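You operate a simulated robot arm through the tools that you are given. There is no shell and no other tool.

Carry out the task below with a simulated two-armed robot. There is one attempt and no reset: what you move stays moved.

TASK
Wipe up the spill on the end worktop with the red napkin and put it back.

Only the result counts: the job must be done as asked and must still hold three seconds after the hand-in. Knocking over, shifting, dropping, spilling or breaking anything else fails it. Flat cloth is picked up by pressing the open fingertips on it (5 to 10 N) and closing them slowly along it; thin cloth reads only 2 to 8 mm in the jaws.

THE ROBOT
Two 7-joint arms with two-finger parallel grippers on one trunk, on a base that moves. Base frame: it is fixed to the floor where the robot stands at the start and does not move with it; the origin is under the middle of the robot, x ahead of it, y to its left, z up; the surface under the hand at the start is at about z = 910. Units: mm, degrees, N and s.
The left shoulder is at the start at [80, 131, 947], the right one opposite. With the tool pointing down near the work surface each hand reaches from about 380 to 840 mm from the robot's upright axis, wherever it stands, measured 20 degrees to its own side. Payload 1.57 kg a hand.
The tool frame of a hand sits at the grasp point between the pads (the TCP): z along the fingers, y along the line on which they close. The tips reach 30 mm beyond it. The gripper opens to 110 mm. The fingers are 24 mm wide and 12 mm thick; the gripper's body (48 by 112 mm) begins 78 mm behind the TCP.
Orientation is told as [roll, pitch, yaw] about the base's x, y, z axes, in that order, counted from this pose: with the fingers straight down and closing along the base's y, the tool's x points along the base's -x, its y along +y and its z along -z.

THE INTERFACE
- The arms move only by the tool send_rows. It takes "left_plan", "right_plan" or both (then of equal length, played together; a hand with none holds still); each is a list of rows, each a list of 3 entries, a list of its own where there are three numbers: the shift along the tool's x, y, z in mm, then the turn, a rotation vector about the tool's x, y, z in degrees, then the closure, from 0 (fully open) to 1 (shut). In form: [[[tx, ty, tz], [ax, ay, az], hand], ...]. A call has 1 to 20 rows; each row shifts and turns the commanded pose from where the row before left it, along the tool's axes as they then stand. Each row takes 0.2 s and may step no farther than 50 mm and 8.6 degrees from the row before; otherwise, or with a gripper value out of range, the whole call is refused. A pose out of reach is approached as far as the arm can. The call stops where the force on the tool passes 40 N (or 10 N more than at its start, if that is more) or the arm is blocked; 0.2 s more then pass. Each finger travels about 108 mm/s and halts on what it meets, pressing with about 24 N; the grip force reading is that of the motor and also rises with nothing between the fingers. The clock runs only during rows and for 0.2 s after the last one: add rows that do not move to give the fingers time. The reply holds the time, the measured pose of the TCP, the force on the tool along the base axes, the opening and the grip force, in the units named above and with some noise, with the torque about the TCP (base axes, N m) and any sound that the robot's microphone picked up.
- Cameras (640 x 400 px; columns grow to the right, rows downward): "scene" is now at [-56.6, -36, 1437.6]; the picture's right is [-0.37, -0.93, 0.00], its down [-0.37, 0.15, -0.92] and it looks along [0.85, -0.34, -0.40] (base axes); focal length 254 px, centre (320, 200). "left" rides on the left gripper at [70, -16, -141] in its tool frame; the picture's right is [0.23, 0.97, 0.00], its down [-0.86, 0.20, -0.48] and it looks along [-0.47, 0.11, 0.88] (tool axes); focal length 222 px, centre (320, 200). "right" rides on the right gripper at [70, 16, -141] in its tool frame; the picture's right is [-0.23, 0.97, 0.00], its down [-0.86, -0.20, -0.48] and it looks along [-0.47, -0.11, 0.88] (tool axes); focal length 222 px, centre (320, 200). There is no depth. A picture from a camera that has moved, and an enlarged one, comes with that camera's place and axes in the base frame and with its lens.
- snapshot(camera): a new picture of that camera. The clock stands still meanwhile.
- roll_base(legs): drives the robot by 1 to 6 legs, each [ahead, left, turn to the left] in mm, mm and degrees, along the robot's own axes; the way and the turn of a leg run together, so that a leg with both is an arc; at most 1500 mm and 180 degrees a leg. The arms and the cameras ride along, it lands a little off, and it stops where it bumps. It gives what a move gives.
- aim_head(pan, tilt): turns the head with the scene camera to pan (to the left, within 109 degrees either way) and tilt (down, from -29 to 69), counted from straight ahead of the robot. It gives what a move gives.
- inspect(camera, box): a new picture of the part [left, top, right, bottom] of that camera's present view, enlarged. The clock stands still meanwhile.
- close_job(): hands the job in; it is judged then, once.

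Places have to be worked out from the pictures, the camera data and where the tool is seen. Open the grippers and draw the arms clear of the work before you hand the job in, unless the task says otherwise.

The tools are called as a command line: name --argument value ..., lists and objects as JSON in quotes. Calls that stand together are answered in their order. send_rows: Moves the arms, as the interface text tells. Its arguments: {"type":"object","properties":{"left_plan":{"type":"array"},"right_plan":{"type":"array"}},"required":[]} The other tools are called the same way: roll_base (legs) drives the base; aim_head (pan, tilt) turns the head that bears the scene camera; snapshot (camera) takes a picture; inspect (camera, box) takes an enlarged picture of a part of a camera's view; close_job () hands the job in.

At the start:

```text
clock: 0.0
left_tcp_pos: [433.2, 14.8, 1094.4]
left_tool_rot: [0.0, 0.0, 0.1]
left_wrist_force: [-0.3, -0.4, -0.7]
left_torque: [-0.01, -0.01, 0.0]
left_width: 110.1
left_grip_force: 0.0
right_tcp_pos: [437.0, -388.9, 1172.6]
right_tool_rot: [0.0, -0.1, 0.0]
right_wrist_force: [0.1, 0.0, 0.8]
right_torque: [0.03, 0.04, 0.0]
right_width: 109.7
right_grip_force: 0.0
robot x, y, heading: [-0.9, -0.6, 0.0]
head pan, tilt (commanded): [-21.9, 23.7]
```

scene: 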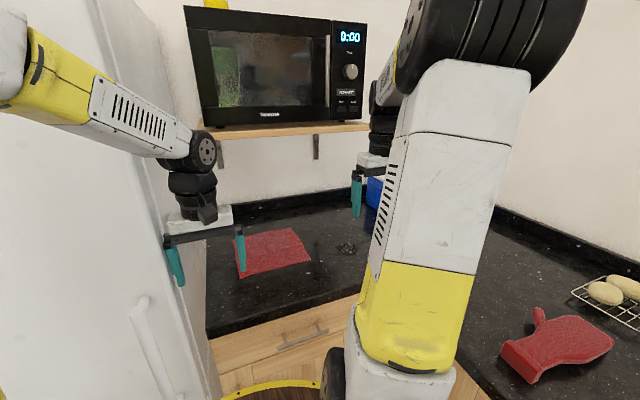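
right: 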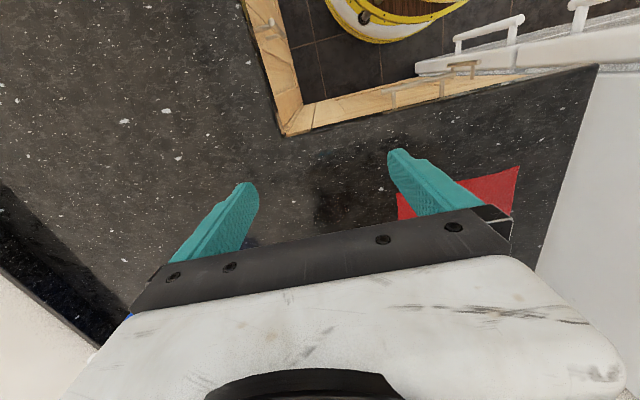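
left: 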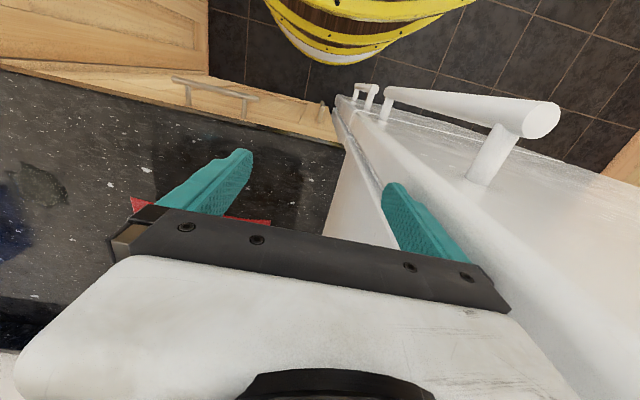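

The scene shows a red napkin on the worktop ahead, a dark mark beside it, and a mitt and rack on the worktop to the right. I'll look around with enlarged pictures first.

inspect --camera "scene" --box '[200, 180, 400, 340]'

aim_head --pan -60 --tilt 35

snapshot --camera "scene"

```text
2.50 times, centred on (300, 260) of scene
camera zoom: at [-56.6, -36.0, 1437.6], right [-0.37, -0.93, 0.0], down [-0.37, 0.15, -0.92], along [0.85, -0.34, -0.4], focal length 636 px, centre (370, 50)
```

zoom: 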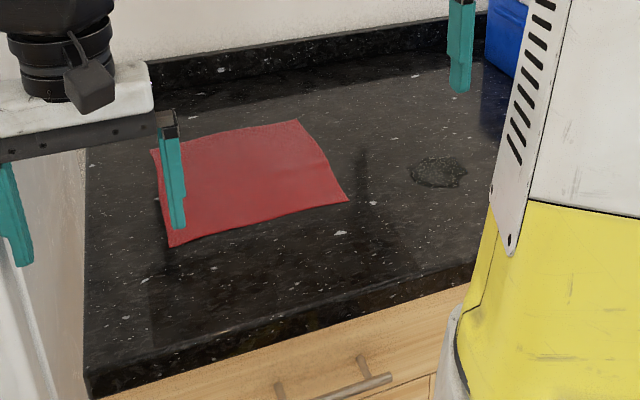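

```text
clock: 1.0
left_tcp_pos: [432.5, 14.3, 1094.8]
left_tool_rot: [0.0, 0.0, 0.0]
left_wrist_force: [-0.6, -0.6, 0.0]
left_torque: [-0.01, 0.03, 0.02]
left_width: 110.0
left_grip_force: 0.1
right_tcp_pos: [437.7, -388.8, 1172.9]
right_tool_rot: [0.0, 0.0, 0.1]
right_wrist_force: [-0.2, 0.1, 0.5]
right_torque: [-0.02, 0.02, -0.01]
right_width: 109.9
right_grip_force: 0.1
robot x, y, heading: [-1.0, 2.0, 0.3]
head pan, tilt (commanded): [-60.0, 35.0]
```

```text
taken
camera scene: at [-98.3, -77.7, 1419.8], right [-0.87, -0.5, 0.0], down [-0.29, 0.5, -0.82], along [0.41, -0.71, -0.57], focal length 254 px, centre (320, 200)
```

scene: 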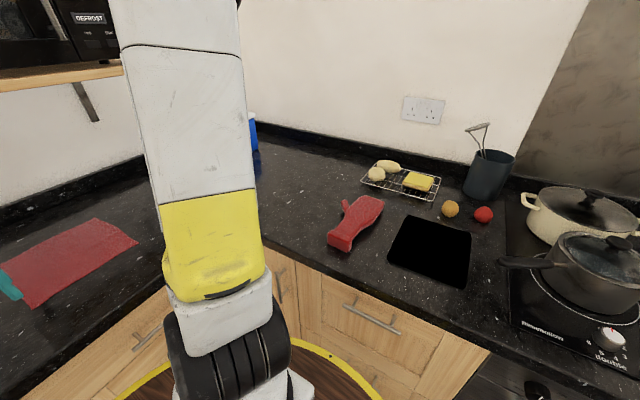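

There is a puddle-like mark right of the napkin. I'll look further round the room for other spills and worktops before deciding.

aim_head --pan -105 --tilt 30

snapshot --camera "scene"

aim_head --pan 60 --tilt 30

snapshot --camera "scene"

aim_head --pan 105 --tilt 30

snapshot --camera "scene"

aim_head --pan 0 --tilt 40

snapshot --camera "scene"

```text
clock: 2.2
left_tcp_pos: [432.9, 14.9, 1094.1]
left_tool_rot: [0.0, -0.1, 0.0]
left_wrist_force: [0.9, -0.4, 0.2]
left_torque: [0.0, 0.03, 0.0]
left_width: 109.9
left_grip_force: 0.0
right_tcp_pos: [436.4, -389.9, 1172.3]
right_tool_rot: [-0.1, 0.0, 0.1]
right_wrist_force: [-0.1, -0.1, -0.5]
right_torque: [-0.04, 0.03, 0.03]
right_width: 110.0
right_grip_force: 0.1
robot x, y, heading: [-1.6, 0.7, 0.2]
head pan, tilt (commanded): [-105.0, 30.0]
```

```text
taken
camera scene: at [-165.7, -88.8, 1427.6], right [-0.97, 0.26, 0.0], down [0.13, 0.48, -0.87], along [-0.22, -0.84, -0.5], focal length 254 px, centre (320, 200)
```

scene: 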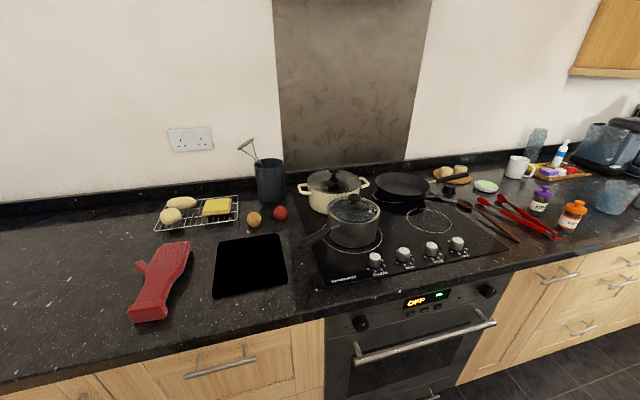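

```text
clock: 4.7
left_tcp_pos: [431.7, 14.3, 1094.4]
left_tool_rot: [0.0, 0.0, 0.0]
left_wrist_force: [1.0, 0.4, -0.1]
left_torque: [0.04, 0.01, 0.0]
left_width: 110.2
left_grip_force: 0.0
right_tcp_pos: [437.1, -389.9, 1172.7]
right_tool_rot: [-0.1, 0.0, 0.1]
right_wrist_force: [0.5, -1.1, 0.5]
right_torque: [0.03, -0.01, 0.02]
right_width: 110.0
right_grip_force: 0.0
robot x, y, heading: [-2.2, 1.2, 0.3]
head pan, tilt (commanded): [60.0, 30.0]
```

```text
taken
camera scene: at [-97.1, 76.8, 1427.6], right [0.87, -0.5, 0.0], down [-0.25, -0.43, -0.87], along [0.43, 0.75, -0.5], focal length 254 px, centre (320, 200)
```

scene: 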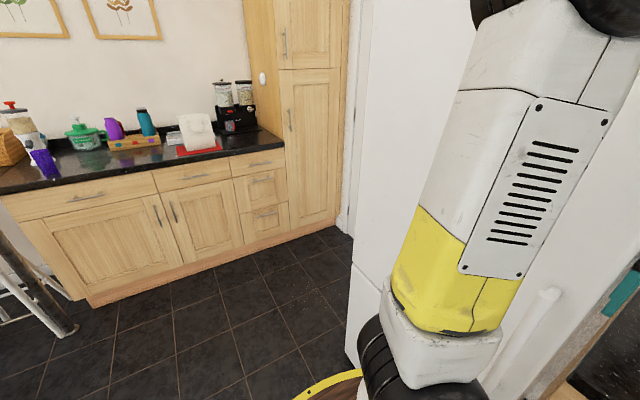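

```text
clock: 5.8
left_tcp_pos: [433.7, 15.8, 1094.0]
left_tool_rot: [-0.1, 0.0, 0.0]
left_wrist_force: [-0.2, -0.6, -0.2]
left_torque: [0.0, 0.01, -0.01]
left_width: 110.0
left_grip_force: 0.1
right_tcp_pos: [436.8, -390.1, 1172.9]
right_tool_rot: [0.0, 0.0, 0.0]
right_wrist_force: [0.4, -0.4, 0.7]
right_torque: [-0.01, -0.03, -0.01]
right_width: 110.0
right_grip_force: 0.0
robot x, y, heading: [-0.5, 1.2, -0.0]
head pan, tilt (commanded): [105.0, 30.0]
```

```text
taken
camera scene: at [-165.7, 85.9, 1427.6], right [0.97, 0.26, 0.0], down [0.13, -0.48, -0.87], along [-0.22, 0.84, -0.5], focal length 254 px, centre (320, 200)
```

scene: 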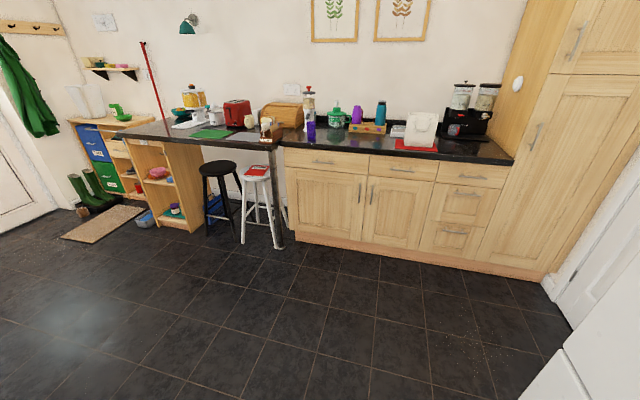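

```text
clock: 7.6
left_tcp_pos: [434.0, 14.8, 1093.8]
left_tool_rot: [0.0, 0.0, -0.1]
left_wrist_force: [-0.5, 0.4, 0.0]
left_torque: [0.02, -0.02, 0.02]
left_width: 109.8
left_grip_force: 0.0
right_tcp_pos: [437.7, -389.1, 1171.8]
right_tool_rot: [0.0, 0.1, 0.0]
right_wrist_force: [0.1, -0.3, 0.0]
right_torque: [-0.04, -0.01, 0.01]
right_width: 110.0
right_grip_force: 0.0
robot x, y, heading: [2.4, -0.1, 0.2]
head pan, tilt (commanded): [0.0, 40.0]
```

```text
taken
camera scene: at [-57.4, -1.4, 1412.3], right [0.0, -1.0, 0.0], down [-0.64, 0.0, -0.77], along [0.77, 0.0, -0.64], focal length 254 px, centre (320, 200)
```

scene: 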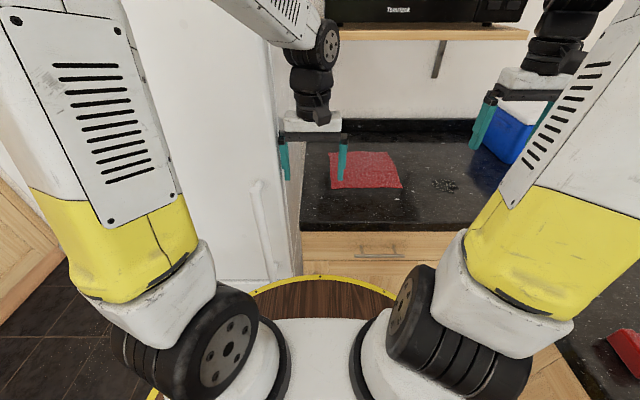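

The end worktop is the short one ahead, beside the fridge; napkin about x 600–838, y −270…−35, spill near (620, −412). I'll enlarge these areas, plus the blue object and the shelf, for accuracy.

inspect --camera "scene" --box '[300, 120, 460, 220]'

inspect --camera "scene" --box '[420, 90, 580, 190]'

inspect --camera "right" --box '[200, 100, 520, 300]'

aim_head --pan -15 --tilt 5

snapshot --camera "scene"

```text
4.00 times, centred on (380, 170) of scene
camera zoom: at [-57.4, -1.4, 1412.3], right [0.0, -1.0, 0.0], down [-0.64, 0.0, -0.77], along [0.77, 0.0, -0.64], focal length 1017 px, centre (80, 320)
```

zoom: 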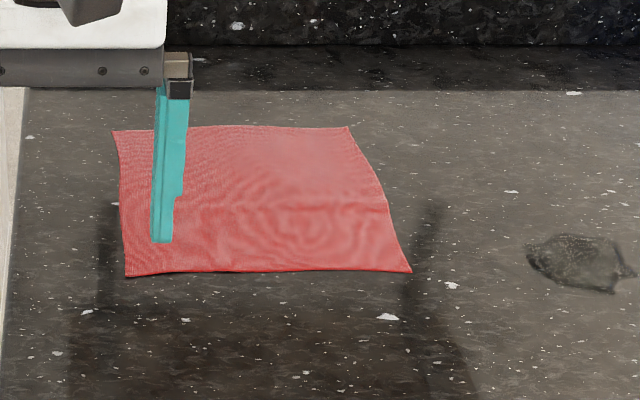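

```text
4.00 times, centred on (500, 140) of scene
camera zoom: at [-57.4, -1.4, 1412.3], right [0.0, -1.0, 0.0], down [-0.64, 0.0, -0.77], along [0.77, 0.0, -0.64], focal length 1017 px, centre (-400, 440)
```

zoom: 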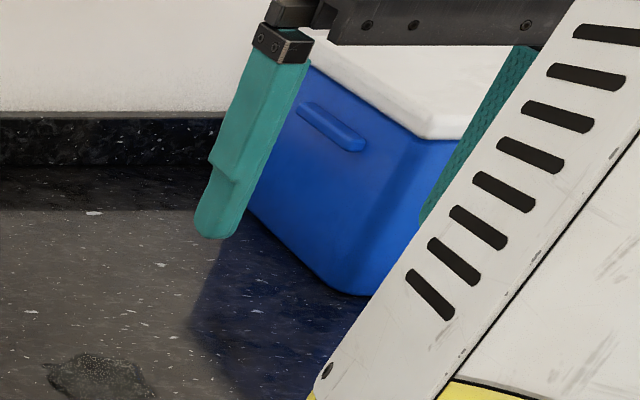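

```text
2.00 times, centred on (360, 200) of right
camera zoom: at [367.7, -371.9, 1314.2], right [0.23, 0.97, 0.0], down [0.86, -0.2, 0.48], along [0.47, -0.11, -0.88], focal length 444 px, centre (240, 200)
```

zoom: 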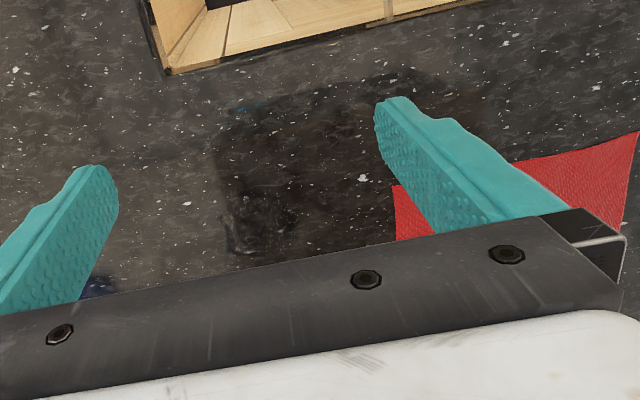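

```text
clock: 8.6
left_tcp_pos: [432.7, 14.3, 1094.6]
left_tool_rot: [0.0, 0.0, 0.0]
left_wrist_force: [0.0, -1.6, 0.7]
left_torque: [0.02, -0.01, -0.01]
left_width: 109.9
left_grip_force: 0.2
right_tcp_pos: [438.1, -390.1, 1172.3]
right_tool_rot: [0.0, 0.0, 0.1]
right_wrist_force: [-0.2, 0.1, 0.8]
right_torque: [0.0, 0.02, 0.02]
right_width: 110.2
right_grip_force: 0.0
robot x, y, heading: [0.3, 2.4, 0.2]
head pan, tilt (commanded): [-15.0, 5.0]
```

```text
taken
camera scene: at [-53.7, -25.2, 1467.9], right [-0.26, -0.97, 0.0], down [-0.09, 0.02, -1.0], along [0.96, -0.26, -0.09], focal length 254 px, centre (320, 200)
```

scene: 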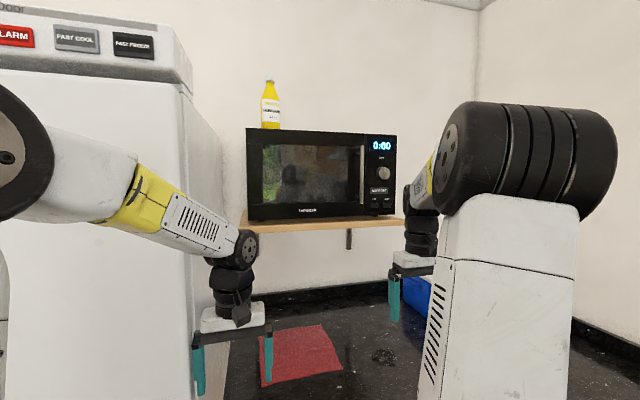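

Napkin ≈ x 605–845, y −270…−36; spill ≈ x 581–664, y −458…−372; cooler box starts at y < −685. I need the shelf's front edge and height, so I take enlarged pictures of it from two head tilts.

inspect --camera "scene" --box '[230, 190, 430, 290]'

aim_head --pan -15 --tilt 45

snapshot --camera "scene"

inspect --camera "scene" --box '[200, 0, 400, 100]'

aim_head --pan -15 --tilt -25

snapshot --camera "scene"

inspect --camera "scene" --box '[230, 290, 430, 390]'

```text
3.20 times, centred on (330, 240) of scene
camera zoom: at [-53.7, -25.2, 1467.9], right [-0.26, -0.97, 0.0], down [-0.09, 0.02, -1.0], along [0.96, -0.26, -0.09], focal length 814 px, centre (288, 72)
```

zoom: 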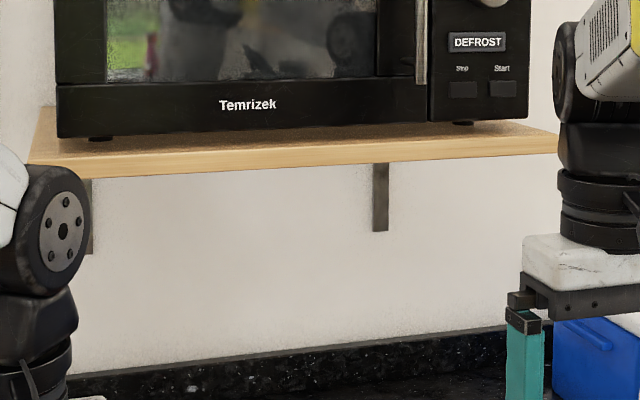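

```text
clock: 9.7
left_tcp_pos: [432.5, 14.5, 1096.1]
left_tool_rot: [0.1, 0.0, 0.1]
left_wrist_force: [-0.1, -0.4, 0.2]
left_torque: [0.02, 0.01, -0.02]
left_width: 110.3
left_grip_force: 0.1
right_tcp_pos: [437.0, -390.6, 1173.5]
right_tool_rot: [-0.1, 0.0, 0.0]
right_wrist_force: [0.2, -1.0, -0.9]
right_torque: [0.01, 0.0, -0.02]
right_width: 110.2
right_grip_force: 0.1
robot x, y, heading: [3.7, 1.0, -0.1]
head pan, tilt (commanded): [-15.0, 45.0]
```

```text
taken
camera scene: at [-63.8, -22.5, 1405.1], right [-0.26, -0.97, 0.0], down [-0.68, 0.18, -0.71], along [0.68, -0.18, -0.71], focal length 254 px, centre (320, 200)
```

scene: 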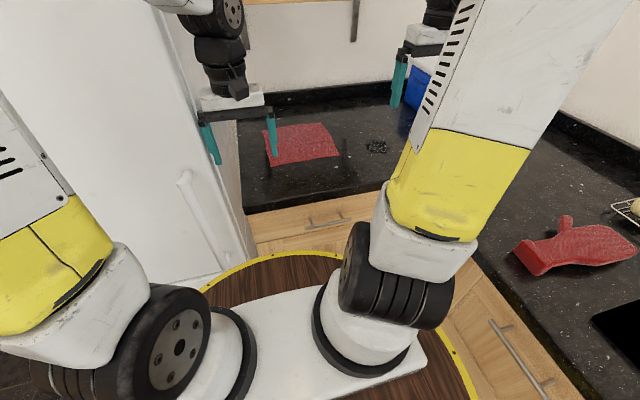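

```text
3.20 times, centred on (300, 50) of scene
camera zoom: at [-63.8, -22.5, 1405.1], right [-0.26, -0.97, 0.0], down [-0.68, 0.18, -0.71], along [0.68, -0.18, -0.71], focal length 814 px, centre (384, 680)
```

zoom: 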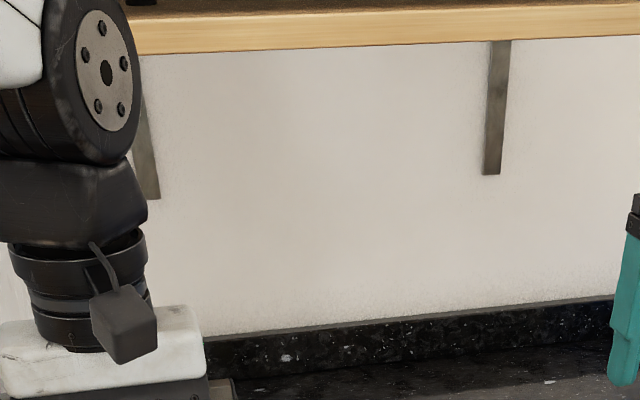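

```text
clock: 11.1
left_tcp_pos: [432.1, 14.3, 1094.6]
left_tool_rot: [-0.1, 0.0, 0.0]
left_wrist_force: [0.0, 0.7, 0.3]
left_torque: [-0.01, 0.01, -0.01]
left_width: 110.0
left_grip_force: 0.1
right_tcp_pos: [436.7, -389.1, 1172.8]
right_tool_rot: [0.0, 0.1, 0.0]
right_wrist_force: [0.4, -0.2, 0.1]
right_torque: [0.0, 0.0, -0.02]
right_width: 109.9
right_grip_force: 0.0
robot x, y, heading: [-1.3, 0.8, -0.2]
head pan, tilt (commanded): [-15.0, -25.0]
```

```text
taken
camera scene: at [-73.7, -19.9, 1511.6], right [-0.26, -0.97, 0.0], down [0.41, -0.11, -0.91], along [0.88, -0.23, 0.42], focal length 254 px, centre (320, 200)
```

scene: 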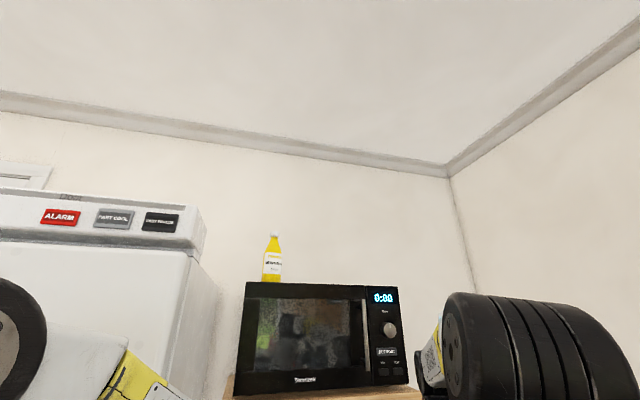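

```text
3.20 times, centred on (330, 340) of scene
camera zoom: at [-73.7, -19.9, 1511.6], right [-0.26, -0.97, 0.0], down [0.41, -0.11, -0.91], along [0.88, -0.23, 0.42], focal length 814 px, centre (288, -248)
```

zoom: 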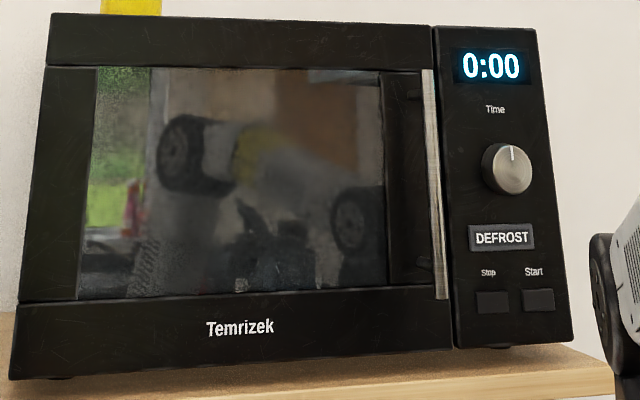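

Shelf front edge works out near x≈685, underside z≈1308, so I must stay low beyond x≈600. Plan: with the right hand pinch the napkin's right edge (closing along x), drag it in tension over the spill, wipe, then pull it back by its left edge. First I lower the right hand in place and aim the head.

send_rows --right_plan '[[[0, 0, 46], [0, 0, 0], 0], [[0, 0, 46], [0, 0, 0], 0], [[0, 0, 46], [0, 0, 0], 0], [[0, 0, 44], [0, 0, 0], 0], [[0, 0, 0], [0, 0, 8.5], 0], [[0, 0, 0], [0, 0, 8.5], 0], [[0, 0, 0], [0, 0, 8.5], 0], [[0, 0, 0], [0, 0, 8.5], 0], [[0, 0, 0], [0, 0, 0], 0]]'

aim_head --pan -20 --tilt 32

snapshot --camera "scene"

```text
clock: 13.1
left_tcp_pos: [432.2, 13.8, 1095.3]
left_tool_rot: [-0.1, -0.1, 0.0]
left_wrist_force: [0.6, -0.3, 0.2]
left_torque: [0.03, 0.03, -0.02]
left_width: 110.3
left_grip_force: 0.0
right_tcp_pos: [436.9, -388.9, 991.2]
right_tool_rot: [0.1, 0.0, -34.1]
right_wrist_force: [0.1, -0.9, 0.5]
right_torque: [-0.02, 0.02, 0.0]
right_width: 109.8
right_grip_force: 0.1
robot x, y, heading: [2.2, 1.1, 0.0]
head pan, tilt (commanded): [-15.0, -25.0]
```

```text
clock: 14.4
left_tcp_pos: [432.2, 14.1, 1095.0]
left_tool_rot: [-0.1, 0.1, 0.0]
left_wrist_force: [0.3, 0.5, 0.4]
left_torque: [0.02, 0.0, 0.0]
left_width: 110.2
left_grip_force: 0.0
right_tcp_pos: [436.8, -389.2, 990.8]
right_tool_rot: [0.1, 0.1, -34.0]
right_wrist_force: [0.0, 0.4, -0.3]
right_torque: [0.0, 0.02, -0.01]
right_width: 109.9
right_grip_force: 0.1
robot x, y, heading: [0.5, -0.6, 0.2]
head pan, tilt (commanded): [-20.0, 32.0]
```

```text
taken
camera scene: at [-58.2, -32.1, 1424.5], right [-0.34, -0.94, 0.0], down [-0.5, 0.18, -0.85], along [0.8, -0.29, -0.53], focal length 254 px, centre (320, 200)
```

scene: 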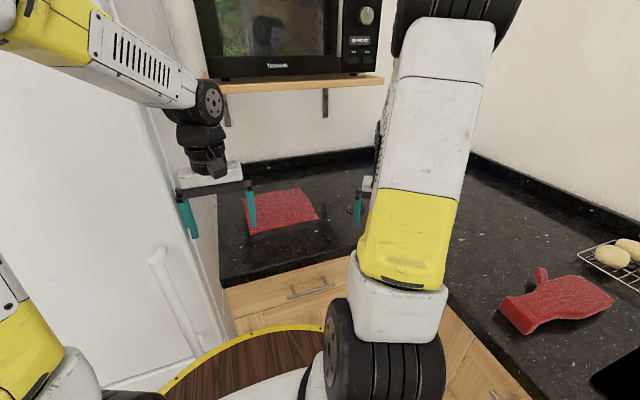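

The yaw follows well. I continue the turn to −90° and take the right wrist picture.

send_rows --right_plan '[[[0, 0, 0], [0, 0, 8], 0.2], [[0, 0, 0], [0, 0, 8], 0.3], [[0, 0, 0], [0, 0, 8], 0.4], [[0, 0, 0], [0, 0, 8], 0.5], [[0, 0, 0], [0, 0, 8], 0.5], [[0, 0, 0], [0, 0, 8], 0.5], [[0, 0, 0], [0, 0, 8], 0.5], [[0, 0, 0], [0, 0, 0], 0.5]]'

snapshot --camera "right"

```text
clock: 16.2
left_tcp_pos: [432.9, 13.8, 1094.4]
left_tool_rot: [0.0, 0.0, 0.1]
left_wrist_force: [-0.4, 0.1, 0.5]
left_torque: [0.02, -0.02, 0.03]
left_width: 110.2
left_grip_force: 0.0
right_tcp_pos: [437.7, -389.9, 991.3]
right_tool_rot: [0.0, 0.0, -90.1]
right_wrist_force: [-0.2, 0.7, 0.2]
right_torque: [0.0, 0.0, 0.0]
right_width: 55.0
right_grip_force: 0.1
robot x, y, heading: [0.6, 0.5, -0.3]
head pan, tilt (commanded): [-20.0, 32.0]
```

```text
taken
camera right: at [453.9, -318.5, 1132.4], right [0.97, -0.23, 0.0], down [-0.2, -0.85, 0.48], along [-0.11, -0.47, -0.88], focal length 222 px, centre (320, 200)
```

right: 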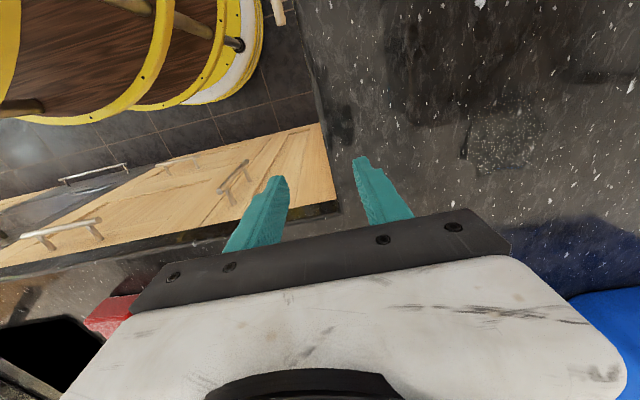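

The spill is confirmed at about x 581–658, y −453…−375. I now move the right hand low over the napkin's right edge, to about (724, −245, 975).

send_rows --right_plan '[[[0, 0, 16], [0, 0, 0], 0.5], [[20.7, 41, 0], [0, 0, 0], 0.5], [[20.7, 41, 0], [0, 0, 0], 0.5], [[20.7, 41, 0], [0, 0, 0], 0.5], [[20.7, 41, 0], [0, 0, 0], 0.5], [[20.7, 41, 0], [0, 0, 0], 0.5], [[20.7, 41, 0], [0, 0, 0], 0.5], [[20.7, 40, 0], [0, 0, 0], 0.5], [[0, 0, 0], [0, 0, 0], 0.5]]'

snapshot --camera "right"

snapshot --camera "scene"

```text
clock: 18.2
left_tcp_pos: [432.9, 15.3, 1094.0]
left_tool_rot: [0.0, 0.0, 0.0]
left_wrist_force: [-0.3, -0.4, 0.6]
left_torque: [-0.01, 0.01, 0.01]
left_width: 109.9
left_grip_force: 0.1
right_tcp_pos: [723.7, -245.6, 974.7]
right_tool_rot: [-0.1, 0.0, -90.0]
right_wrist_force: [0.2, -0.3, -0.5]
right_torque: [-0.01, 0.01, -0.02]
right_width: 55.3
right_grip_force: 0.0
robot x, y, heading: [0.8, 0.3, 0.2]
head pan, tilt (commanded): [-20.0, 32.0]
```

```text
taken
camera right: at [740.7, -174.5, 1116.1], right [0.97, -0.23, 0.0], down [-0.2, -0.86, 0.48], along [-0.11, -0.47, -0.88], focal length 222 px, centre (320, 200)
```

right: 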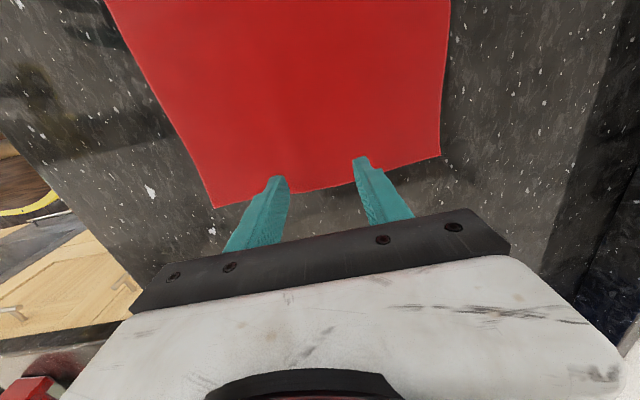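

```text
taken
camera scene: at [-58.1, -32.1, 1424.5], right [-0.34, -0.94, 0.0], down [-0.5, 0.18, -0.85], along [0.8, -0.29, -0.53], focal length 254 px, centre (320, 200)
```

scene: 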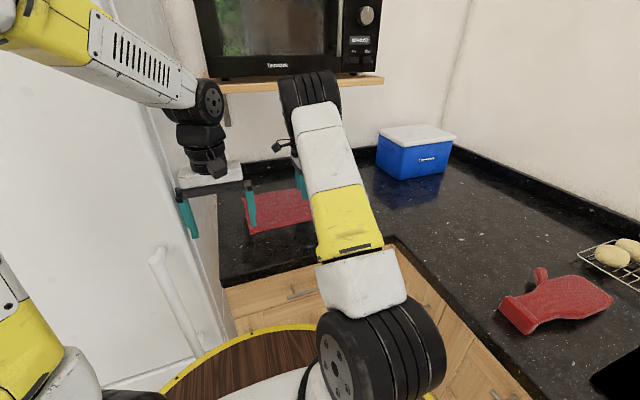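

The napkin's right edge is at y≈−269, spanning x 601–837; the tips straddle x≈720 just inside it. I descend to just above it and then in small steps to feel contact.

send_rows --right_plan '[[[0, 0, 14], [0, 0, 0], 0.5], [[0, 0, 14], [0, 0, 0], 0.5], [[0, 0, 2], [0, 0, 0], 0.5], [[0, 0, 2], [0, 0, 0], 0.5], [[0, 0, 0], [0, 0, 0], 0.5]]'

```text
clock: 19.4
left_tcp_pos: [433.2, 14.7, 1094.9]
left_tool_rot: [0.0, 0.1, 0.0]
left_wrist_force: [-0.4, -1.1, 0.5]
left_torque: [-0.02, 0.03, -0.01]
left_width: 109.7
left_grip_force: 0.0
right_tcp_pos: [723.6, -244.3, 942.7]
right_tool_rot: [0.0, 0.0, -90.1]
right_wrist_force: [-0.3, -0.1, -1.1]
right_torque: [0.03, -0.01, -0.04]
right_width: 55.1
right_grip_force: 0.2
robot x, y, heading: [0.2, 1.4, -0.0]
head pan, tilt (commanded): [-20.0, 32.0]
```

No contact yet at TCP z 942.7. I keep stepping down 1 mm at a time.

send_rows --right_plan '[[[0, 0, 1], [0, 0, 0], 0.5], [[0, 0, 1], [0, 0, 0], 0.5], [[0, 0, 1], [0, 0, 0], 0.5], [[0, 0, 0], [0, 0, 0], 0.5]]'

```text
clock: 20.4
left_tcp_pos: [433.0, 13.8, 1095.9]
left_tool_rot: [0.0, 0.0, -0.1]
left_wrist_force: [0.5, -0.4, 0.5]
left_torque: [0.0, 0.0, -0.01]
left_width: 109.8
left_grip_force: 0.0
right_tcp_pos: [723.5, -244.3, 941.1]
right_tool_rot: [0.1, 0.0, -90.0]
right_wrist_force: [-0.9, 0.9, 8.0]
right_torque: [-0.03, 0.19, -0.03]
right_width: 54.9
right_grip_force: 0.0
robot x, y, heading: [0.9, 0.7, 0.2]
head pan, tilt (commanded): [-20.0, 32.0]
```

Contact at 8 N, within the 5–10 N range. Now I close the fingers slowly along the cloth.

send_rows --right_plan '[[[0, 0, 0], [0, 0, 0], 0.53], [[0, 0, 0], [0, 0, 0], 0.56], [[0, 0, 0], [0, 0, 0], 0.59], [[0, 0, 0], [0, 0, 0], 0.62], [[0, 0, 0], [0, 0, 0], 0.65], [[0, 0, 0], [0, 0, 0], 0.68], [[0, 0, 0], [0, 0, 0], 0.71], [[0, 0, 0], [0, 0, 0], 0.74], [[0, 0, 0], [0, 0, 0], 0.77], [[0, 0, 0], [0, 0, 0], 0.8], [[0, 0, 0], [0, 0, 0], 0.83], [[0, 0, 0], [0, 0, 0], 0.86], [[0, 0, 0], [0, 0, 0], 0.89], [[0, 0, 0], [0, 0, 0], 0.92], [[0, 0, 0], [0, 0, 0], 0.95], [[0, 0, 0], [0, 0, 0], 0.98], [[0, 0, 0], [0, 0, 0], 1], [[0, 0, 0], [0, 0, 0], 1]]'

snapshot --camera "right"

```text
clock: 24.2
left_tcp_pos: [432.1, 16.5, 1095.6]
left_tool_rot: [0.0, 0.0, 0.0]
left_wrist_force: [-0.2, -0.6, 0.1]
left_torque: [0.01, 0.0, -0.03]
left_width: 110.2
left_grip_force: 0.1
right_tcp_pos: [722.5, -245.5, 941.2]
right_tool_rot: [0.1, 0.0, -90.0]
right_wrist_force: [0.2, -0.1, 21.8]
right_torque: [-0.05, 0.05, -0.01]
right_width: 2.2
right_grip_force: 23.6
robot x, y, heading: [-3.5, -3.0, -0.0]
head pan, tilt (commanded): [-20.0, 32.0]
```

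```text
taken
camera right: at [739.3, -173.7, 1082.4], right [0.97, -0.23, 0.0], down [-0.2, -0.85, 0.48], along [-0.11, -0.47, -0.88], focal length 222 px, centre (320, 200)
```

right: 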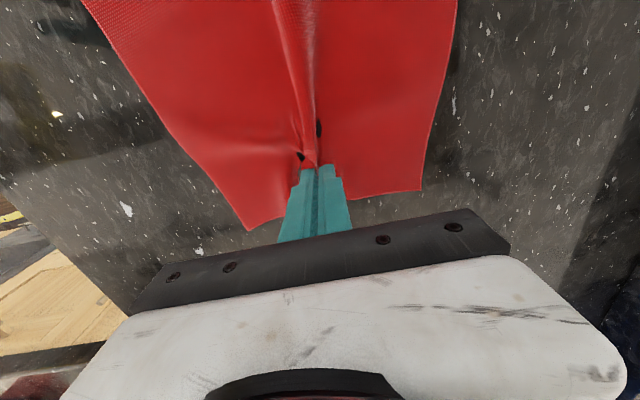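

The jaws read 2.2 mm with a fold gathered between them. I ease up a few mm and pull gently toward −y to test the hold.

send_rows --right_plan '[[[0, 0, -4], [0, 0, 0], 1], [[0, 0, -4], [0, 0, 0], 1], [[-10, 0, 0], [0, 0, 0], 1], [[-10, -5, 0], [0, 0, 0], 1], [[-10, -5, 0], [0, 0, 0], 1], [[0, 0, 0], [0, 0, 0], 1]]'

snapshot --camera "right"

snapshot --camera "scene"

```text
clock: 25.6
left_tcp_pos: [432.8, 14.8, 1094.5]
left_tool_rot: [-0.1, 0.0, 0.0]
left_wrist_force: [0.6, -0.7, 0.2]
left_torque: [-0.01, -0.01, 0.0]
left_width: 110.0
left_grip_force: 0.1
right_tcp_pos: [712.3, -274.0, 946.0]
right_tool_rot: [0.1, 0.1, -90.0]
right_wrist_force: [-0.2, -0.1, -0.5]
right_torque: [-0.03, 0.02, 0.01]
right_width: 2.0
right_grip_force: 24.0
robot x, y, heading: [3.6, -1.2, 0.0]
head pan, tilt (commanded): [-20.0, 32.0]
```

```text
taken
camera right: at [730.0, -203.6, 1088.5], right [0.97, -0.23, 0.0], down [-0.2, -0.86, 0.48], along [-0.11, -0.47, -0.88], focal length 222 px, centre (320, 200)
```

right: 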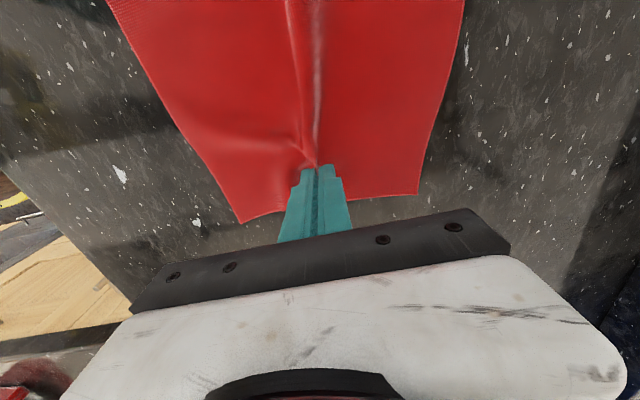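

```text
taken
camera scene: at [-58.1, -32.1, 1424.5], right [-0.34, -0.94, 0.0], down [-0.5, 0.18, -0.85], along [0.8, -0.29, -0.53], focal length 254 px, centre (320, 200)
```

scene: 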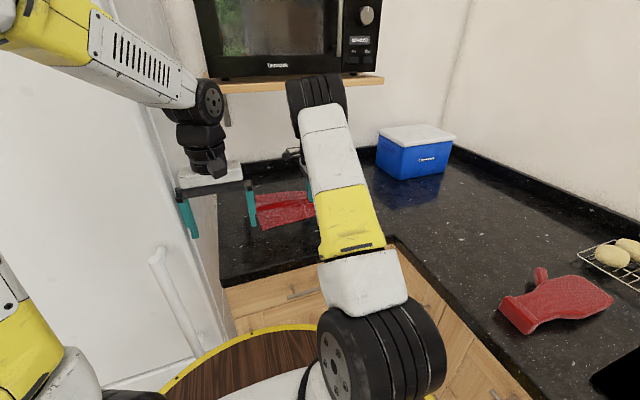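

The napkin follows the hand well. I drag it on toward the near side of the spill, to about (625, −352).

send_rows --right_plan '[[[-13, -14.5, 0], [0, 0, 0], 1], [[-13, -14.5, 0], [0, 0, 0], 1], [[-13, -14.5, 0], [0, 0, 0], 1], [[-13, -14.5, 0], [0, 0, 0], 1], [[-13, -14.5, 0], [0, 0, 0], 1], [[-13, -14.5, 0], [0, 0, 0], 1], [[0, 0, 0], [0, 0, 0], 1]]'

snapshot --camera "right"

snapshot --camera "scene"

```text
clock: 27.2
left_tcp_pos: [433.4, 14.4, 1094.0]
left_tool_rot: [0.1, 0.0, -0.1]
left_wrist_force: [0.1, -0.4, -0.4]
left_torque: [-0.02, 0.02, 0.01]
left_width: 109.8
left_grip_force: 0.0
right_tcp_pos: [626.7, -353.8, 948.4]
right_tool_rot: [0.1, 0.0, -90.0]
right_wrist_force: [-0.4, 0.5, -0.4]
right_torque: [-0.02, 0.03, 0.01]
right_width: 2.1
right_grip_force: 24.1
robot x, y, heading: [-1.5, 1.4, -0.0]
head pan, tilt (commanded): [-20.0, 32.0]
```

```text
taken
camera right: at [643.5, -282.2, 1088.0], right [0.97, -0.23, 0.0], down [-0.2, -0.86, 0.48], along [-0.11, -0.47, -0.88], focal length 222 px, centre (320, 200)
```

right: 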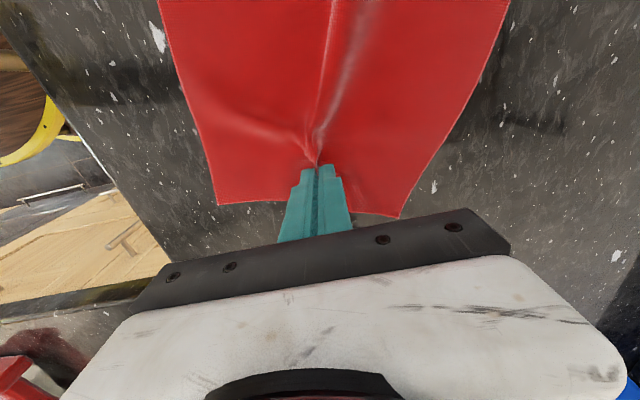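

```text
taken
camera scene: at [-58.1, -32.1, 1424.5], right [-0.34, -0.94, 0.0], down [-0.5, 0.18, -0.85], along [0.8, -0.29, -0.53], focal length 254 px, centre (320, 200)
```

scene: 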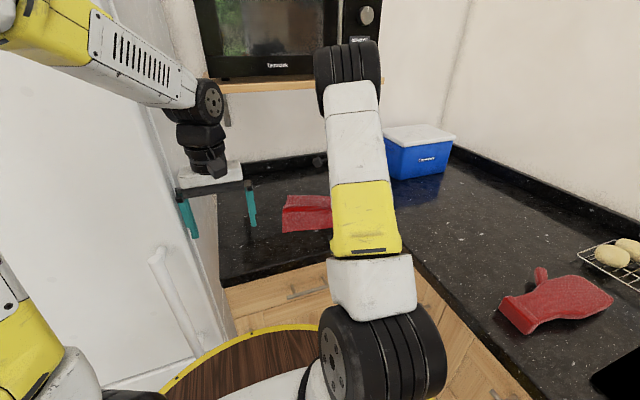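

The napkin is trailing flat and the hand is beside the spill. I lower the pinched cloth onto the worktop and check the pressing force.

send_rows --right_plan '[[[0, 0, 4], [0, 0, 0], 1], [[0, 0, 2], [0, 0, 0], 1], [[0, 0, 1], [0, 0, 0], 1], [[0, 0, 0], [0, 0, 0], 1]]'

```text
clock: 28.2
left_tcp_pos: [433.1, 14.4, 1094.6]
left_tool_rot: [0.0, 0.0, 0.0]
left_wrist_force: [0.0, -0.6, -0.4]
left_torque: [0.02, 0.02, 0.01]
left_width: 110.0
left_grip_force: 0.1
right_tcp_pos: [628.7, -353.6, 941.2]
right_tool_rot: [0.0, 0.0, -89.9]
right_wrist_force: [-0.9, -1.4, 9.0]
right_torque: [-0.07, 0.06, 0.0]
right_width: 2.2
right_grip_force: 23.6
robot x, y, heading: [-0.9, 1.6, -0.1]
head pan, tilt (commanded): [-20.0, 32.0]
```

Pressing at 9 N. I start a zigzag: sweeps along x over the spill's width while stepping steadily toward −y so the cloth keeps trailing.

send_rows --right_plan '[[[-14, 0, 0], [0, 0, 0], 1], [[0, -13.5, 0], [0, 0, 0], 1], [[0, -13.5, 0], [0, 0, 0], 1], [[0, -13.5, 0], [0, 0, 0], 1], [[0, -13.5, 0], [0, 0, 0], 1], [[-18, 0, 0], [0, 0, 0], 1], [[0, 16, 0], [0, 0, 0], 1], [[0, 16, 0], [0, 0, 0], 1], [[0, 16, 0], [0, 0, 0], 1], [[0, 16, 0], [0, 0, 0], 1], [[0, 16, 0], [0, 0, 0], 1], [[0, 16, 0], [0, 0, 0], 1], [[-18, 0, 0], [0, 0, 0], 1], [[0, -16, 0], [0, 0, 0], 1], [[0, -16, 0], [0, 0, 0], 1], [[0, -16, 0], [0, 0, 0], 1], [[0, -16, 0], [0, 0, 0], 1], [[0, -16, 0], [0, 0, 0], 1], [[0, -16, 0], [0, 0, 0], 1], [[0, 0, 0], [0, 0, 0], 1]]'

snapshot --camera "right"

snapshot --camera "scene"

```text
clock: 32.4
left_tcp_pos: [433.2, 14.8, 1095.5]
left_tool_rot: [0.0, 0.0, 0.0]
left_wrist_force: [-0.1, -0.3, 0.9]
left_torque: [0.03, 0.01, 0.01]
left_width: 109.6
left_grip_force: 0.0
right_tcp_pos: [572.6, -401.1, 941.6]
right_tool_rot: [0.0, 0.0, -90.0]
right_wrist_force: [1.3, 0.4, 5.9]
right_torque: [0.02, -0.02, 0.04]
right_width: 2.0
right_grip_force: 23.4
robot x, y, heading: [-3.2, 0.1, 0.0]
head pan, tilt (commanded): [-20.0, 32.0]
```

```text
taken
camera right: at [589.0, -330.7, 1082.5], right [0.97, -0.23, 0.0], down [-0.2, -0.86, 0.48], along [-0.11, -0.47, -0.88], focal length 222 px, centre (320, 200)
```

right: 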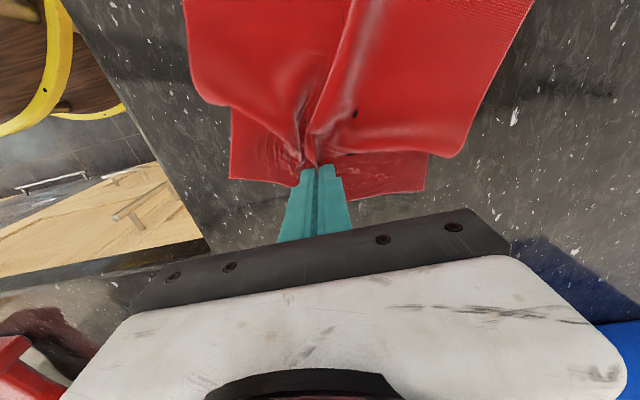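

```text
taken
camera scene: at [-58.3, -32.0, 1424.5], right [-0.34, -0.94, 0.0], down [-0.5, 0.18, -0.85], along [0.8, -0.29, -0.53], focal length 254 px, centre (320, 200)
```

scene: 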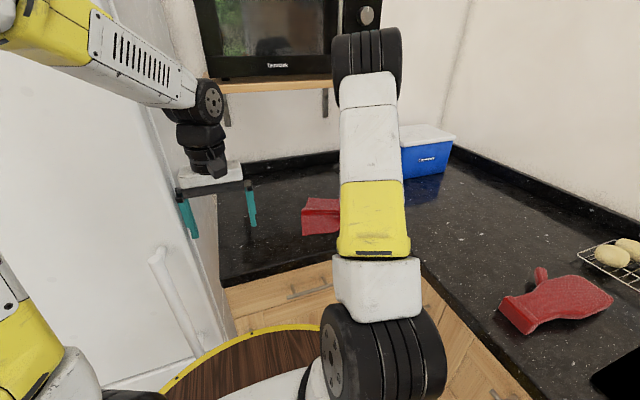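

The cloth has a small overlap fold near the pinch but stays held at 2 mm. I continue the zigzag over the rest of the spill.

send_rows --right_plan '[[[-17, 0, 0], [0, 0, 0], 1], [[0, 16, 0], [0, 0, 0], 1], [[0, 16, 0], [0, 0, 0], 1], [[0, 16, 0], [0, 0, 0], 1], [[0, 16, 0], [0, 0, 0], 1], [[0, 16, 0], [0, 0, 0], 1], [[0, 16, 0], [0, 0, 0], 1], [[-17, 0, 0], [0, 0, 0], 1], [[0, -16, 0], [0, 0, 0], 1], [[0, -16, 0], [0, 0, 0], 1], [[0, -16, 0], [0, 0, 0], 1], [[0, -16, 0], [0, 0, 0], 1], [[0, -16, 0], [0, 0, 0], 1], [[0, -16, 0], [0, 0, 0], 1], [[-17, 0, 0], [0, 0, 0], 1], [[0, 24, 0], [0, 0, 0], 1], [[0, 24, 0], [0, 0, 0], 1], [[0, 24, 0], [0, 0, 0], 1], [[0, 24, 0], [0, 0, 0], 1], [[0, 0, 0], [0, 0, 0], 1]]'

snapshot --camera "right"

snapshot --camera "scene"

```text
clock: 36.6
left_tcp_pos: [433.2, 13.5, 1094.6]
left_tool_rot: [-0.1, 0.1, 0.1]
left_wrist_force: [-0.2, 0.4, 0.0]
left_torque: [0.02, 0.0, 0.01]
left_width: 110.0
left_grip_force: 0.1
right_tcp_pos: [670.7, -452.7, 941.4]
right_tool_rot: [-0.1, 0.0, -90.0]
right_wrist_force: [-0.8, -1.0, 0.6]
right_torque: [-0.01, -0.01, 0.02]
right_width: 2.1
right_grip_force: 23.5
robot x, y, heading: [0.4, -0.5, -0.2]
head pan, tilt (commanded): [-20.0, 32.0]
```

```text
taken
camera right: at [686.4, -381.6, 1082.7], right [0.97, -0.23, 0.0], down [-0.2, -0.86, 0.48], along [-0.11, -0.47, -0.88], focal length 222 px, centre (320, 200)
```

right: 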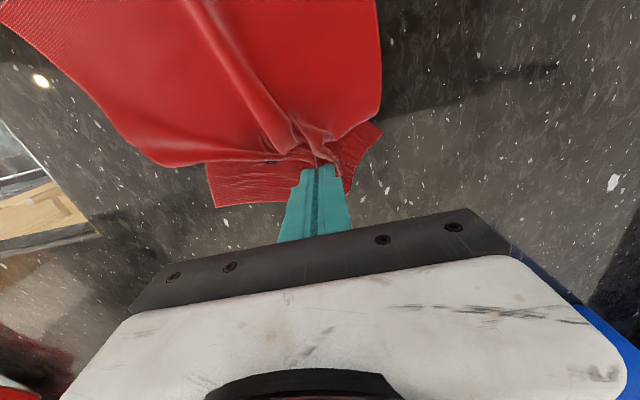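

```text
taken
camera scene: at [-58.2, -32.1, 1424.5], right [-0.34, -0.94, 0.0], down [-0.5, 0.18, -0.85], along [0.8, -0.29, -0.53], focal length 254 px, centre (320, 200)
```

scene: 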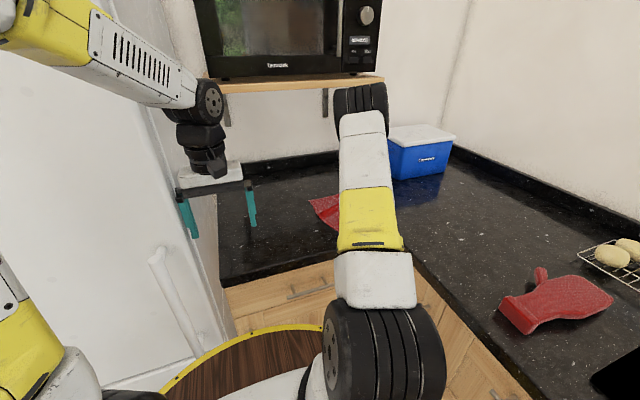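

The pressing force faded to about 0.6 N on the last sweep, so I lower 1.5 mm and repeat sweeps over the far part of the spill.

send_rows --right_plan '[[[0, 0, 1.5], [0, 0, 0], 1], [[0, -16, 0], [0, 0, 0], 1], [[0, -16, 0], [0, 0, 0], 1], [[0, -16, 0], [0, 0, 0], 1], [[0, -16, 0], [0, 0, 0], 1], [[0, -16, 0], [0, 0, 0], 1], [[0, -16, 0], [0, 0, 0], 1], [[-14, 0, 0], [0, 0, 0], 1], [[0, 16, 0], [0, 0, 0], 1], [[0, 16, 0], [0, 0, 0], 1], [[0, 16, 0], [0, 0, 0], 1], [[0, 16, 0], [0, 0, 0], 1], [[0, 16, 0], [0, 0, 0], 1], [[0, 0, 0], [0, 0, 0], 1]]'

snapshot --camera "right"

```text
clock: 39.6
left_tcp_pos: [430.8, 14.8, 1094.9]
left_tool_rot: [0.1, 0.0, 0.1]
left_wrist_force: [0.5, 1.0, 0.2]
left_torque: [0.0, 0.01, 0.0]
left_width: 110.1
left_grip_force: 0.0
right_tcp_pos: [650.9, -466.4, 941.3]
right_tool_rot: [0.1, 0.0, -90.0]
right_wrist_force: [-8.5, 0.0, 24.9]
right_torque: [-0.09, 0.31, 0.02]
right_width: 2.2
right_grip_force: 23.8
robot x, y, heading: [1.4, -1.6, -0.3]
head pan, tilt (commanded): [-20.0, 32.0]
```

```text
taken
camera right: at [667.8, -395.9, 1082.4], right [0.97, -0.23, 0.0], down [-0.2, -0.85, 0.48], along [-0.11, -0.47, -0.88], focal length 222 px, centre (320, 200)
```

right: 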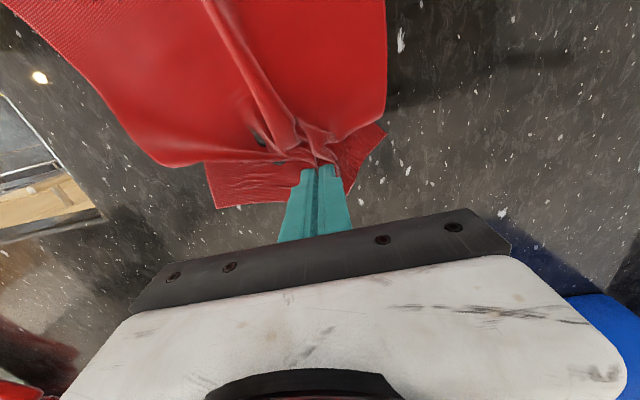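

The last sweep pressed at 25 N, so that area is well rubbed. Now I look at the cloth with the left wrist camera and an enlarged scene view to plan pulling it back by its left edge.

snapshot --camera "left"

inspect --camera "scene" --box '[230, 140, 430, 265]'

```text
taken
camera left: at [361.0, -2.0, 1237.2], right [-0.23, 0.97, 0.0], down [0.85, 0.2, 0.48], along [0.47, 0.11, -0.88], focal length 222 px, centre (320, 200)
```

left: 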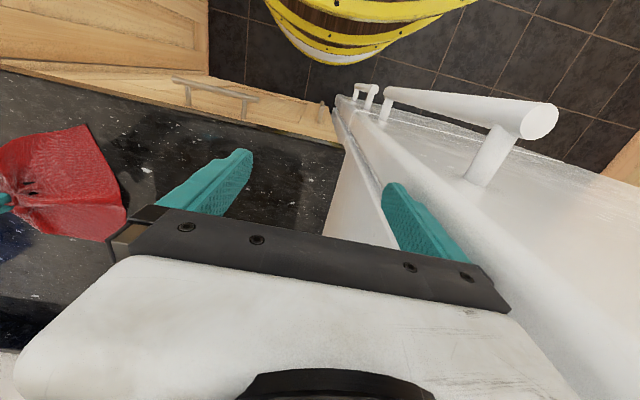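

```text
3.20 times, centred on (330, 202) of scene
camera zoom: at [-59.3, -31.6, 1424.4], right [-0.34, -0.94, 0.0], down [-0.5, 0.18, -0.85], along [0.8, -0.29, -0.53], focal length 814 px, centre (288, 192)
```

zoom: 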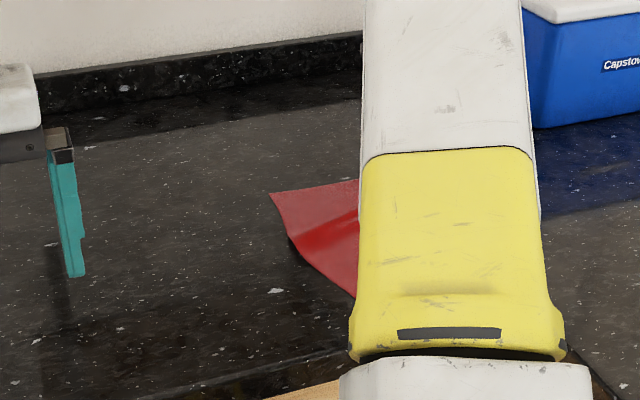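

The cloth's left edge is around (615, −278), spanning x 500–724, with a small pleat near the pinch. I lift the pinch a little and pull it further −y to open the pleat before letting go.

send_rows --right_plan '[[[0, 0, -10], [0, 0, 0], 1], [[0, 0, -15], [0, 0, 0], 1], [[0, 0, -15], [0, 0, 0], 1], [[-10, -5, 0], [0, 0, 0], 1], [[-10, -5, 0], [0, 0, 0], 1], [[-10, -5, 0], [0, 0, 0], 1], [[-10, -5, 0], [0, 0, 0], 1], [[0, 0, 0], [0, 0, 0], 1]]'

snapshot --camera "right"

snapshot --camera "left"

```text
clock: 41.4
left_tcp_pos: [432.7, 15.3, 1095.9]
left_tool_rot: [0.0, 0.0, 0.0]
left_wrist_force: [-0.3, -0.6, 0.0]
left_torque: [-0.01, -0.01, -0.02]
left_width: 109.9
left_grip_force: 0.0
right_tcp_pos: [632.9, -507.6, 979.2]
right_tool_rot: [0.0, -0.1, -90.0]
right_wrist_force: [-0.2, 0.7, -0.8]
right_torque: [-0.02, 0.01, 0.0]
right_width: 1.8
right_grip_force: 23.5
robot x, y, heading: [2.1, -1.0, 0.1]
head pan, tilt (commanded): [-20.0, 32.0]
```

```text
taken
camera right: at [649.3, -436.4, 1120.9], right [0.97, -0.23, 0.0], down [-0.2, -0.86, 0.48], along [-0.11, -0.47, -0.88], focal length 222 px, centre (320, 200)
```

right: 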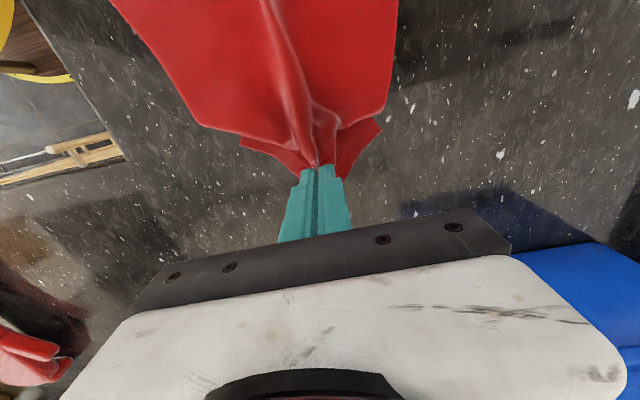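

```text
taken
camera left: at [361.9, -2.5, 1236.9], right [-0.23, 0.97, 0.0], down [0.86, 0.2, 0.48], along [0.47, 0.11, -0.88], focal length 222 px, centre (320, 200)
```

left: 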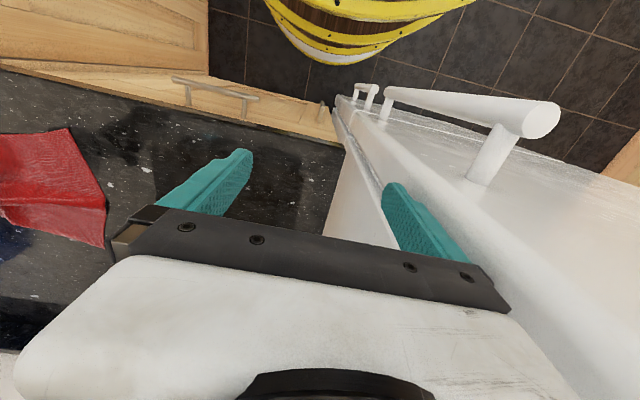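

The cloth follows and the pleat has loosened. I lay the edge down while still pulling slightly −y, then open the fingers gently.

send_rows --right_plan '[[[-8, -3, 9], [0, 0, 0], 1], [[-8, -3, 9], [0, 0, 0], 1], [[-8, -3, 9], [0, 0, 0], 1], [[-4, -1, 7], [0, 0, 0], 1], [[0, 0, 0], [0, 0, 0], 1]]'

snapshot --camera "right"

```text
clock: 42.6
left_tcp_pos: [433.0, 13.9, 1094.9]
left_tool_rot: [0.1, 0.0, 0.0]
left_wrist_force: [0.4, 0.5, 0.3]
left_torque: [-0.01, 0.0, -0.02]
left_width: 109.9
left_grip_force: 0.0
right_tcp_pos: [622.5, -537.3, 944.9]
right_tool_rot: [0.1, -0.1, -90.0]
right_wrist_force: [0.2, -0.9, 5.5]
right_torque: [0.0, -0.01, 0.02]
right_width: 2.0
right_grip_force: 24.2
robot x, y, heading: [-1.3, -0.3, 0.0]
head pan, tilt (commanded): [-20.0, 32.0]
```

```text
taken
camera right: at [639.0, -464.7, 1086.8], right [0.97, -0.23, 0.0], down [-0.2, -0.85, 0.48], along [-0.11, -0.47, -0.88], focal length 222 px, centre (320, 200)
```

right: 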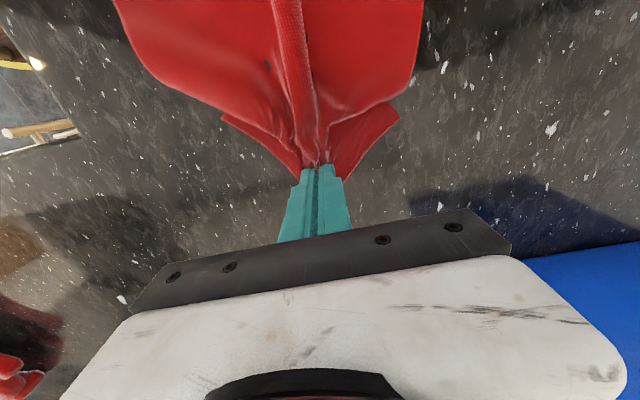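

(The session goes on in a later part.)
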